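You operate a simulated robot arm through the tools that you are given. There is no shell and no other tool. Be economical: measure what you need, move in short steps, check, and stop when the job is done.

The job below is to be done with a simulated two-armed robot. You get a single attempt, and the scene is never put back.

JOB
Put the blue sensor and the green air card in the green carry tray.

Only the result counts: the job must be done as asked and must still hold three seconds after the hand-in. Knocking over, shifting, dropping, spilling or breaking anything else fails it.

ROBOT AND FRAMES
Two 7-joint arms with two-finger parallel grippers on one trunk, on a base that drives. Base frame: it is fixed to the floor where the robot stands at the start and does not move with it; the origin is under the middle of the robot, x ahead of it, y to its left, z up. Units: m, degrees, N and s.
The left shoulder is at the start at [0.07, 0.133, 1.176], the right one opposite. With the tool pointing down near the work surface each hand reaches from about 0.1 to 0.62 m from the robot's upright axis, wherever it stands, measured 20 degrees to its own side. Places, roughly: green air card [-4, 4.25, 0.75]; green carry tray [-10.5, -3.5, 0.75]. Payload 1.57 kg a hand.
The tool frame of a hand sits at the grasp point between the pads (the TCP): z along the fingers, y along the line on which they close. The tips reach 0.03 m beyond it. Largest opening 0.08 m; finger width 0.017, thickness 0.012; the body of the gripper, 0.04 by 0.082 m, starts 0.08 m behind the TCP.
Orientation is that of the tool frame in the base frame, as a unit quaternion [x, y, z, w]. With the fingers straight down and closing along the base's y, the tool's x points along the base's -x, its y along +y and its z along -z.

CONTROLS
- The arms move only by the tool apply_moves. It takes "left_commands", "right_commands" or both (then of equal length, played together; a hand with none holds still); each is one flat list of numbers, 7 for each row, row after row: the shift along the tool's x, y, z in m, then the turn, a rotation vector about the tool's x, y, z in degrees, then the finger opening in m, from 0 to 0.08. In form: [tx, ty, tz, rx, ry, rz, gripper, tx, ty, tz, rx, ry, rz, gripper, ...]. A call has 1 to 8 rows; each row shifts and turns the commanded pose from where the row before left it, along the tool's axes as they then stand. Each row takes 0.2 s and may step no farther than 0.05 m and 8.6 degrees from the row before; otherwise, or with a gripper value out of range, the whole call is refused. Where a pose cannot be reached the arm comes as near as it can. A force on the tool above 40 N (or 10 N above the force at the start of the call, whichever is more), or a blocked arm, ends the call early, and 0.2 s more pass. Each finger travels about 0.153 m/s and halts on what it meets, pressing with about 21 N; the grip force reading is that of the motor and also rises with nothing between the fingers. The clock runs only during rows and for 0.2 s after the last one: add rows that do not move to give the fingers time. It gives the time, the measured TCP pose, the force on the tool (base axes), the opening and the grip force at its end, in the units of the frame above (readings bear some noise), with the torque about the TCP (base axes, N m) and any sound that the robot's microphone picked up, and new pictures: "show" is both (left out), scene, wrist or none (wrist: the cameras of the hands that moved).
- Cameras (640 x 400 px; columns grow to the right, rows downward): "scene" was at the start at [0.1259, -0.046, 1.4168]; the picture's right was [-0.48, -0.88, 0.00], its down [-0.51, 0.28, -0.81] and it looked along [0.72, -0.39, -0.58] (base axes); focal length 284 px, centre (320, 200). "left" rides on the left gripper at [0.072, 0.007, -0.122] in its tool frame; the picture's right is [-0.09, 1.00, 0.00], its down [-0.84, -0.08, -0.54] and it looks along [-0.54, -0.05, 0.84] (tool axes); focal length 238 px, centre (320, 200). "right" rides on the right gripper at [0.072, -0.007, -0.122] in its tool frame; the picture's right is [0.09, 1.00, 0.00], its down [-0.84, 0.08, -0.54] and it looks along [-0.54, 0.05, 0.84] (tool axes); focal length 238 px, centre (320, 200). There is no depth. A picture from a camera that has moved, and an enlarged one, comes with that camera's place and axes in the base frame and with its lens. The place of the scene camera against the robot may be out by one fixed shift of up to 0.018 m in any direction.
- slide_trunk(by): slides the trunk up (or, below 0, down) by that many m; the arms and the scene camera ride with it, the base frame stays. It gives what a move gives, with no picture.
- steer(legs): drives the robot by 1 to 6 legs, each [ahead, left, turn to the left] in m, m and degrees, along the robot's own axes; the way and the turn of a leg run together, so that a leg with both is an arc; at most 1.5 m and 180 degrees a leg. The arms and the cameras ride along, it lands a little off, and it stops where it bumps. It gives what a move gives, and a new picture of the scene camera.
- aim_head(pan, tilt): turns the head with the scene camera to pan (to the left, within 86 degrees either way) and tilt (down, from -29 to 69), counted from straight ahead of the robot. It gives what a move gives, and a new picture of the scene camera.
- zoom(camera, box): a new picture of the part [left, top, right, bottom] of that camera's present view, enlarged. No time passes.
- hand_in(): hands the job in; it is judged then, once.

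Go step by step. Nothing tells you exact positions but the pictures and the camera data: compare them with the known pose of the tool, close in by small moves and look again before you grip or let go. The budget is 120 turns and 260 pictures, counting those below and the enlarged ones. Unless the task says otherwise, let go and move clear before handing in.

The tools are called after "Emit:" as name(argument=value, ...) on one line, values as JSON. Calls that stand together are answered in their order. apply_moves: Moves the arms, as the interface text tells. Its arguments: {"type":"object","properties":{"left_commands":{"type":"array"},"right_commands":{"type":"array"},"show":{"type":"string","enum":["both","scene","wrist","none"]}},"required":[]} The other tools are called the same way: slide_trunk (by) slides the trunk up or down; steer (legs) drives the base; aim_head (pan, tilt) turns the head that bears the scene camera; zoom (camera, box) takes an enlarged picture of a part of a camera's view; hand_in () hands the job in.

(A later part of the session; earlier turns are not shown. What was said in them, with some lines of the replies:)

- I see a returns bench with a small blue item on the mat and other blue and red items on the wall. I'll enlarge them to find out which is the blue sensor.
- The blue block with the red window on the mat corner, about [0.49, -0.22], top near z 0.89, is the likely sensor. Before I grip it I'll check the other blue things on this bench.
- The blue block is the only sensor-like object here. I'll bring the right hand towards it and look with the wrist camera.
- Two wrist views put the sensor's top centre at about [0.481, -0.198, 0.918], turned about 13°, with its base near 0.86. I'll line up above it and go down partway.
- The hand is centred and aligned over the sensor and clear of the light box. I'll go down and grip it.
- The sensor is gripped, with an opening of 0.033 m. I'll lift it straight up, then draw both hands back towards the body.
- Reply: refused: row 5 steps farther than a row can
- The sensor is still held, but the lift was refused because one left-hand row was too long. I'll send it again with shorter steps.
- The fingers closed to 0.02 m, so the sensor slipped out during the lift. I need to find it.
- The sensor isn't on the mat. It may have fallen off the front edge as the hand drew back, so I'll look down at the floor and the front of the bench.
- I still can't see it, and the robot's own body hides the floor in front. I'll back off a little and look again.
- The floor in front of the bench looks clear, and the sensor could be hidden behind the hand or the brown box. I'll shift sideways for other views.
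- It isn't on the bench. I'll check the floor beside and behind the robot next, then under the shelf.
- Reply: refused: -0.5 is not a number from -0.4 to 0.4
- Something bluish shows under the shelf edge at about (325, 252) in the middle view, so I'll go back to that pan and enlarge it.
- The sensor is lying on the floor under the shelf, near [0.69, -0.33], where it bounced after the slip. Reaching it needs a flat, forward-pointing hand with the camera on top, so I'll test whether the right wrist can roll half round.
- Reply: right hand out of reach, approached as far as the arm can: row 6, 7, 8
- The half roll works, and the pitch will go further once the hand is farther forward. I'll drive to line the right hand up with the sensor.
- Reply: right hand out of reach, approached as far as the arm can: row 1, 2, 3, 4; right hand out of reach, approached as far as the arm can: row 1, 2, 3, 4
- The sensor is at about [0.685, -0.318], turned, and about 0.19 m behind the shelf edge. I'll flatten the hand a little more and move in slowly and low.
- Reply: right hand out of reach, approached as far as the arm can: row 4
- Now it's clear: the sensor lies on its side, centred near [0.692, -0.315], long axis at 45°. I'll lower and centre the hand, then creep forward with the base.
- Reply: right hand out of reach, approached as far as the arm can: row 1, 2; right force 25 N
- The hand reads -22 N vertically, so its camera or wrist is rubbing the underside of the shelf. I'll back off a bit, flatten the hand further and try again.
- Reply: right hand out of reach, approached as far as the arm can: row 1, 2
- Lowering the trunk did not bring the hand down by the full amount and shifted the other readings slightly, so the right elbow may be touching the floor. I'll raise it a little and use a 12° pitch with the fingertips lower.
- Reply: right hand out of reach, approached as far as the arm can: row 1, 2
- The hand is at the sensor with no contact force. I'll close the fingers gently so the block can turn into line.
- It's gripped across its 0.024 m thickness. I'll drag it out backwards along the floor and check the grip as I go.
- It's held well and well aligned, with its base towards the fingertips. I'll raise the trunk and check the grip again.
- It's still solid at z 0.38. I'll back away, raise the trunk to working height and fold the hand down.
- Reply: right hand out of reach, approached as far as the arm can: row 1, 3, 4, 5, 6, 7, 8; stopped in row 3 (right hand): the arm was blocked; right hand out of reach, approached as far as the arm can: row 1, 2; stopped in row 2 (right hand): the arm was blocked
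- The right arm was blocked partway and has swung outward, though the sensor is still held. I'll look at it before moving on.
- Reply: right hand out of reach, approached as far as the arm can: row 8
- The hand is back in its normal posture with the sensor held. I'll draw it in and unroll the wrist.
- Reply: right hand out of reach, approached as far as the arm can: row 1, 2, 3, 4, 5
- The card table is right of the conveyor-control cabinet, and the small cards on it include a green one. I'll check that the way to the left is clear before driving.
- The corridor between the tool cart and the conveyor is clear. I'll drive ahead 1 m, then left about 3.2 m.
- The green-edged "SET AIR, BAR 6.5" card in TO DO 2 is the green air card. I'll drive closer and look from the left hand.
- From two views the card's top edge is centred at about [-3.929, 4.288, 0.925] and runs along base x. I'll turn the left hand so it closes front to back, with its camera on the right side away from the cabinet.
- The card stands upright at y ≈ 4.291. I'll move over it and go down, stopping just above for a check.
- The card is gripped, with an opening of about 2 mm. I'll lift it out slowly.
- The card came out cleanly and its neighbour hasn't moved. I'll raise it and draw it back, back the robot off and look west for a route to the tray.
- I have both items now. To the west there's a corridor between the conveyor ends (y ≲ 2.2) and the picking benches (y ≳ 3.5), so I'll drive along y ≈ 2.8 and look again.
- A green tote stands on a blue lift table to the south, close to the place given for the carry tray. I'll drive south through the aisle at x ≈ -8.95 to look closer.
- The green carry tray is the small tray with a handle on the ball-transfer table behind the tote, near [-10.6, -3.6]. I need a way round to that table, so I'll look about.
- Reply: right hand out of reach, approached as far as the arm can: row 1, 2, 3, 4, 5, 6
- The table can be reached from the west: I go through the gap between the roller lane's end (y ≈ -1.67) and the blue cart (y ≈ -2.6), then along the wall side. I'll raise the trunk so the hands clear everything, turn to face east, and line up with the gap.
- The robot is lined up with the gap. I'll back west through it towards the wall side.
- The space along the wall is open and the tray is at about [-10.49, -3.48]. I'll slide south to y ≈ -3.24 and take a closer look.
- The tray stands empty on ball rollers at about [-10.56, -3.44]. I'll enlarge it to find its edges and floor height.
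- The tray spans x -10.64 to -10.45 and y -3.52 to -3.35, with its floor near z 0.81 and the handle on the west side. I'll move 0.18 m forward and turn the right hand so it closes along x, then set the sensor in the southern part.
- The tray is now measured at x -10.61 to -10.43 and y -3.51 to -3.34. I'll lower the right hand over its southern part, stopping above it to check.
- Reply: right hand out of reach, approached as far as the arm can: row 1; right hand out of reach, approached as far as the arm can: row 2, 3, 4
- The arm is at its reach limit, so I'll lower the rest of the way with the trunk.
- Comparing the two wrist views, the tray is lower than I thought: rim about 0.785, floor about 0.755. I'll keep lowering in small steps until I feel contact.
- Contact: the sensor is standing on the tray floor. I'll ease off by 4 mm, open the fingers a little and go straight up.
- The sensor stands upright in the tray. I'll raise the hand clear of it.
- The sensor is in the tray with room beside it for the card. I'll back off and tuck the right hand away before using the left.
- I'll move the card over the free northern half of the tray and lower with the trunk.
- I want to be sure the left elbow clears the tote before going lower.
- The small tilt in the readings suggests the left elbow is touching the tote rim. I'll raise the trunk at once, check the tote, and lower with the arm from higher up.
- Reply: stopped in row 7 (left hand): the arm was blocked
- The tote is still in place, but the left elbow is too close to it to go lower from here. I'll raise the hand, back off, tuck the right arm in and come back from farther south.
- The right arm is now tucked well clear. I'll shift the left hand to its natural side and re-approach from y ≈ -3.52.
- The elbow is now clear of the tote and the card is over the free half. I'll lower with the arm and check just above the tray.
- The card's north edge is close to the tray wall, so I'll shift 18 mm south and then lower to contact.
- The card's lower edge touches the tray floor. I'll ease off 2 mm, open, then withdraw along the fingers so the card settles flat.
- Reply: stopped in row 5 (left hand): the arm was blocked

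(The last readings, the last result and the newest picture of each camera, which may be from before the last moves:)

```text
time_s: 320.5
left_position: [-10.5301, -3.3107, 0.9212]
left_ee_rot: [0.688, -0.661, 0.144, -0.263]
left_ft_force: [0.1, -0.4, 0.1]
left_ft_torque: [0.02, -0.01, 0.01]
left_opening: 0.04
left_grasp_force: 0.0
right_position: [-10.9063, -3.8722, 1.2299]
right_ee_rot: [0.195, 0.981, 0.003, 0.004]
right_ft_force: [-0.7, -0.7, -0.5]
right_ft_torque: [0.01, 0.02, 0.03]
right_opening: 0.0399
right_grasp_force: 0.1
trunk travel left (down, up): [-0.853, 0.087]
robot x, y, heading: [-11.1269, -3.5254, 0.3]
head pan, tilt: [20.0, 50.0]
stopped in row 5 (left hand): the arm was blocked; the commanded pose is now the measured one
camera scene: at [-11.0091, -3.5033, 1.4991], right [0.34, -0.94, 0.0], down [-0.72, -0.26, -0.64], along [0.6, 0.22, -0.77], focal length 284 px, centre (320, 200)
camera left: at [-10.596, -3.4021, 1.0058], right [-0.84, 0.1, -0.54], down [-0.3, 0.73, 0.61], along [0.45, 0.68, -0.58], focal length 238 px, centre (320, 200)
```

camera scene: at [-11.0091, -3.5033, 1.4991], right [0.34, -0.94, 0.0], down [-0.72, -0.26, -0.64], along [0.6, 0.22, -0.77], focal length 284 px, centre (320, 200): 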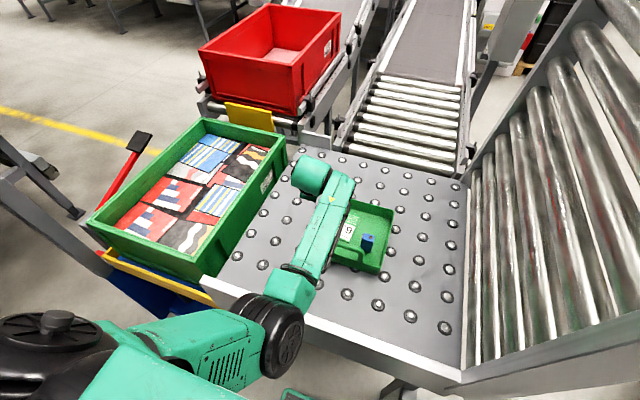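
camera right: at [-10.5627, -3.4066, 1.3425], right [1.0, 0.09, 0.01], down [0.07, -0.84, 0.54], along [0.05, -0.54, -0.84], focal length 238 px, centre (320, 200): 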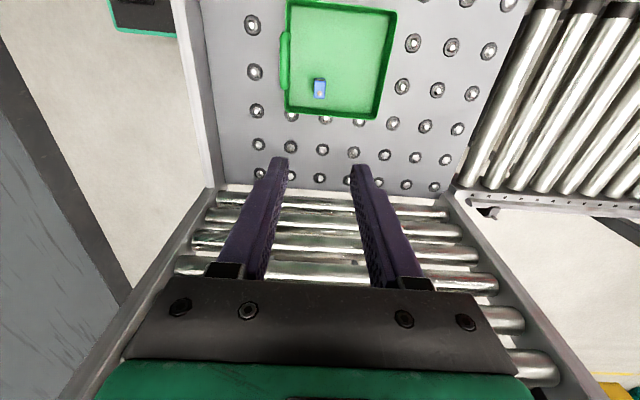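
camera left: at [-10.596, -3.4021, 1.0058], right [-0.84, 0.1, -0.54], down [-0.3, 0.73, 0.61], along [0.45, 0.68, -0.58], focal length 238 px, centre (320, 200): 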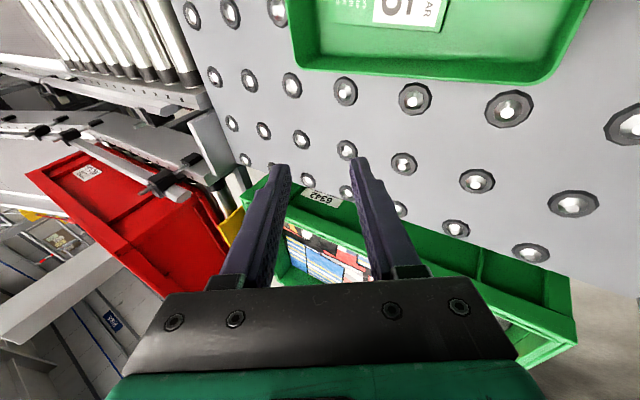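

The card lies in the tray. The arm got pushed sideways while withdrawing, so I'll go straight up with the trunk and back the robot away.

Emit:
slide_trunk(by=0.085)

Emit:
apply_moves(left_commands=[0, -0.0225, -0.039, 0, 0, 0, 0.04, 0, -0.0225, -0.039, 0, 0, 0, 0.04, 0, -0.0225, -0.039, 0, 0, 0, 0.04, 0, -0.0225, -0.039, 0, 0, 0, 0.04], show="both")

Emit:
zoom(camera="scene", box=[310, 180, 430, 290])

```text
time_s: 321.7
left_position: [-10.529, -3.3097, 1.0057]
left_ee_rot: [0.689, -0.661, 0.144, -0.262]
left_ft_force: [0.2, 0.5, -0.3]
left_ft_torque: [0.01, -0.01, 0.01]
left_opening: 0.0399
left_grasp_force: 0.1
right_position: [-10.9063, -3.8727, 1.3153]
right_ee_rot: [0.195, 0.981, 0.002, 0.004]
right_ft_force: [0.5, 0.2, 0.1]
right_ft_torque: [0.03, 0.01, 0.0]
right_opening: 0.0399
right_grasp_force: 0.1
trunk travel left (down, up): [-0.938, 0.002]
robot x, y, heading: [-11.1304, -3.5257, -0.1]
head pan, tilt: [20.0, 50.0]
```

```text
time_s: 322.9
left_position: [-10.5383, -3.3027, 1.1815]
left_ee_rot: [0.696, -0.648, 0.118, -0.286]
left_ft_force: [0.1, 0.4, -0.2]
left_ft_torque: [-0.04, 0.01, 0.0]
left_opening: 0.0402
left_grasp_force: 0.0
right_position: [-10.9066, -3.8722, 1.3165]
right_ee_rot: [0.194, 0.981, 0.002, 0.003]
right_ft_force: [0.7, -0.1, 0.8]
right_ft_torque: [0.03, 0.0, 0.01]
right_opening: 0.0399
right_grasp_force: 0.1
trunk travel left (down, up): [-0.938, 0.002]
robot x, y, heading: [-11.127, -3.5261, -0.3]
head pan, tilt: [20.0, 50.0]
stopped in row 4 (left hand): the arm was blocked; the commanded pose is now the measured one
camera scene: at [-11.0078, -3.5023, 1.5839], right [0.34, -0.94, 0.0], down [-0.72, -0.26, -0.64], along [0.6, 0.22, -0.77], focal length 284 px, centre (320, 200)
camera left: at [-10.601, -3.4021, 1.2612], right [-0.84, 0.09, -0.53], down [-0.33, 0.68, 0.65], along [0.42, 0.73, -0.54], focal length 238 px, centre (320, 200)
```

scene: 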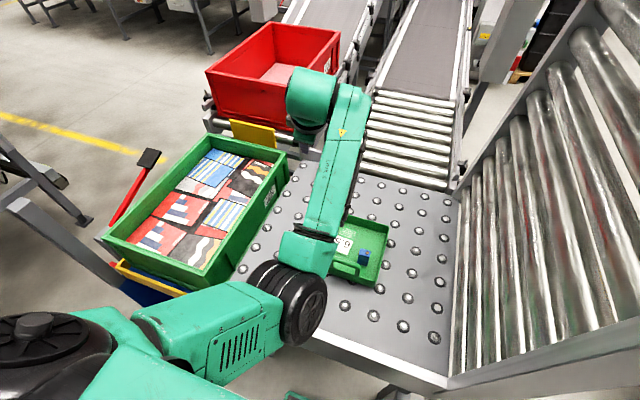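
left: 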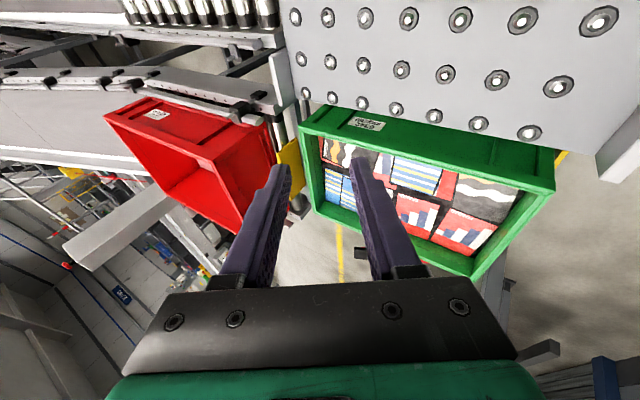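

```text
3.64 times, centred on (370, 235) of scene
camera zoom: at [-11.0078, -3.5023, 1.5839], right [0.34, -0.94, 0.0], down [-0.72, -0.26, -0.64], along [0.6, 0.22, -0.77], focal length 1034 px, centre (138, 73)
```

zoom: 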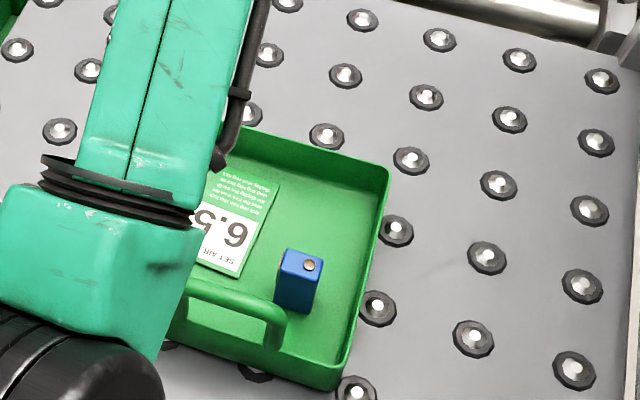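

Both items lie in the tray. I'll back the robot off and take a last look.

Emit:
steer(legs=[[-0.35, 0, 0]])

Emit:
aim_head(pan=0, tilt=40)

Emit:
zoom(camera="scene", box=[200, 130, 400, 260])

```text
time_s: 325.2
left_position: [-10.8884, -3.3025, 1.1782]
left_ee_rot: [0.695, -0.65, 0.117, -0.284]
left_ft_force: [0.8, 0.1, -0.8]
left_ft_torque: [-0.01, -0.02, -0.01]
left_opening: 0.0399
left_grasp_force: 0.1
right_position: [-11.2548, -3.8724, 1.3158]
right_ee_rot: [0.194, 0.981, 0.0, 0.003]
right_ft_force: [1.0, 0.8, 0.7]
right_ft_torque: [0.03, 0.03, -0.02]
right_opening: 0.04
right_grasp_force: 0.1
trunk travel left (down, up): [-0.938, 0.002]
robot x, y, heading: [-11.4832, -3.5259, -0.4]
head pan, tilt: [20.0, 50.0]
camera scene: at [-11.3564, -3.502, 1.5836], right [0.34, -0.94, 0.0], down [-0.72, -0.26, -0.64], along [0.6, 0.22, -0.77], focal length 284 px, centre (320, 200)
```

scene: 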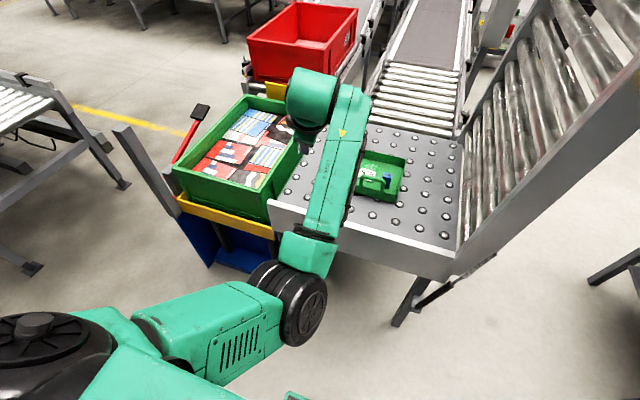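

```text
time_s: 326.0
left_position: [-10.89, -3.3026, 1.1808]
left_ee_rot: [0.695, -0.649, 0.118, -0.285]
left_ft_force: [-0.6, 0.0, 0.4]
left_ft_torque: [0.01, -0.02, 0.0]
left_opening: 0.0399
left_grasp_force: 0.1
right_position: [-11.2584, -3.8732, 1.3157]
right_ee_rot: [0.195, 0.981, 0.001, 0.003]
right_ft_force: [0.3, 0.1, 0.1]
right_ft_torque: [-0.01, -0.01, -0.03]
right_opening: 0.0398
right_grasp_force: 0.1
trunk travel left (down, up): [-0.938, 0.002]
robot x, y, heading: [-11.4809, -3.5236, -0.3]
head pan, tilt: [0.0, 40.0]
camera scene: at [-11.348, -3.5283, 1.5982], right [0.0, -1.0, 0.0], down [-0.64, 0.0, -0.77], along [0.77, 0.0, -0.64], focal length 284 px, centre (320, 200)
```

scene: 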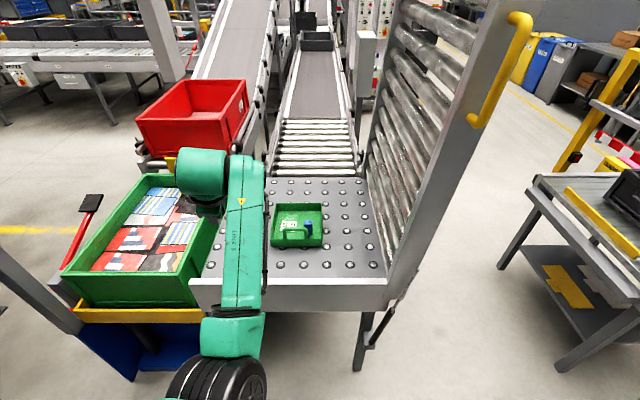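

```text
3.08 times, centred on (300, 195) of scene
camera zoom: at [-11.348, -3.5283, 1.5982], right [0.0, -1.0, 0.0], down [-0.64, 0.0, -0.77], along [0.77, 0.0, -0.64], focal length 875 px, centre (382, 215)
```

zoom: 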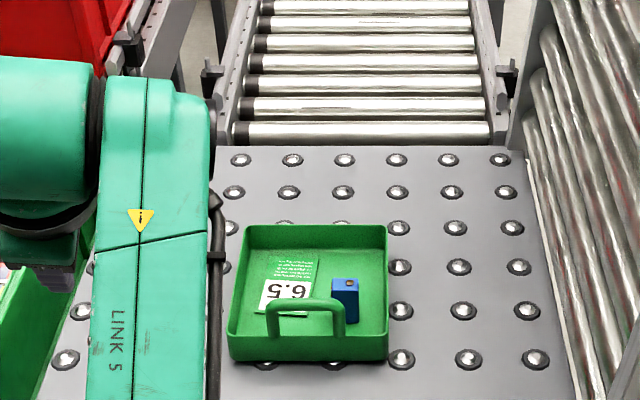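

The tray holds the blue sensor, standing, and the green air card, lying flat. Both hands are empty and clear, and the tote beside the tray looks undisturbed, so I'll hand in.

Emit:
hand_in()

```text
The job is handed in.
```

The blue sensor and the green air card are both in the green carry tray, and the job is handed in. Two things went wrong along the way:
- **Sensor dropped:** it slipped from the gripper on the first lift and fell to the floor. I recovered it from under the returns bench.
- **Tote contact:** the left elbow probably touched the rim of the tote beside the tray while I was lowering the card. The tote looked unmoved in the pictures afterwards.
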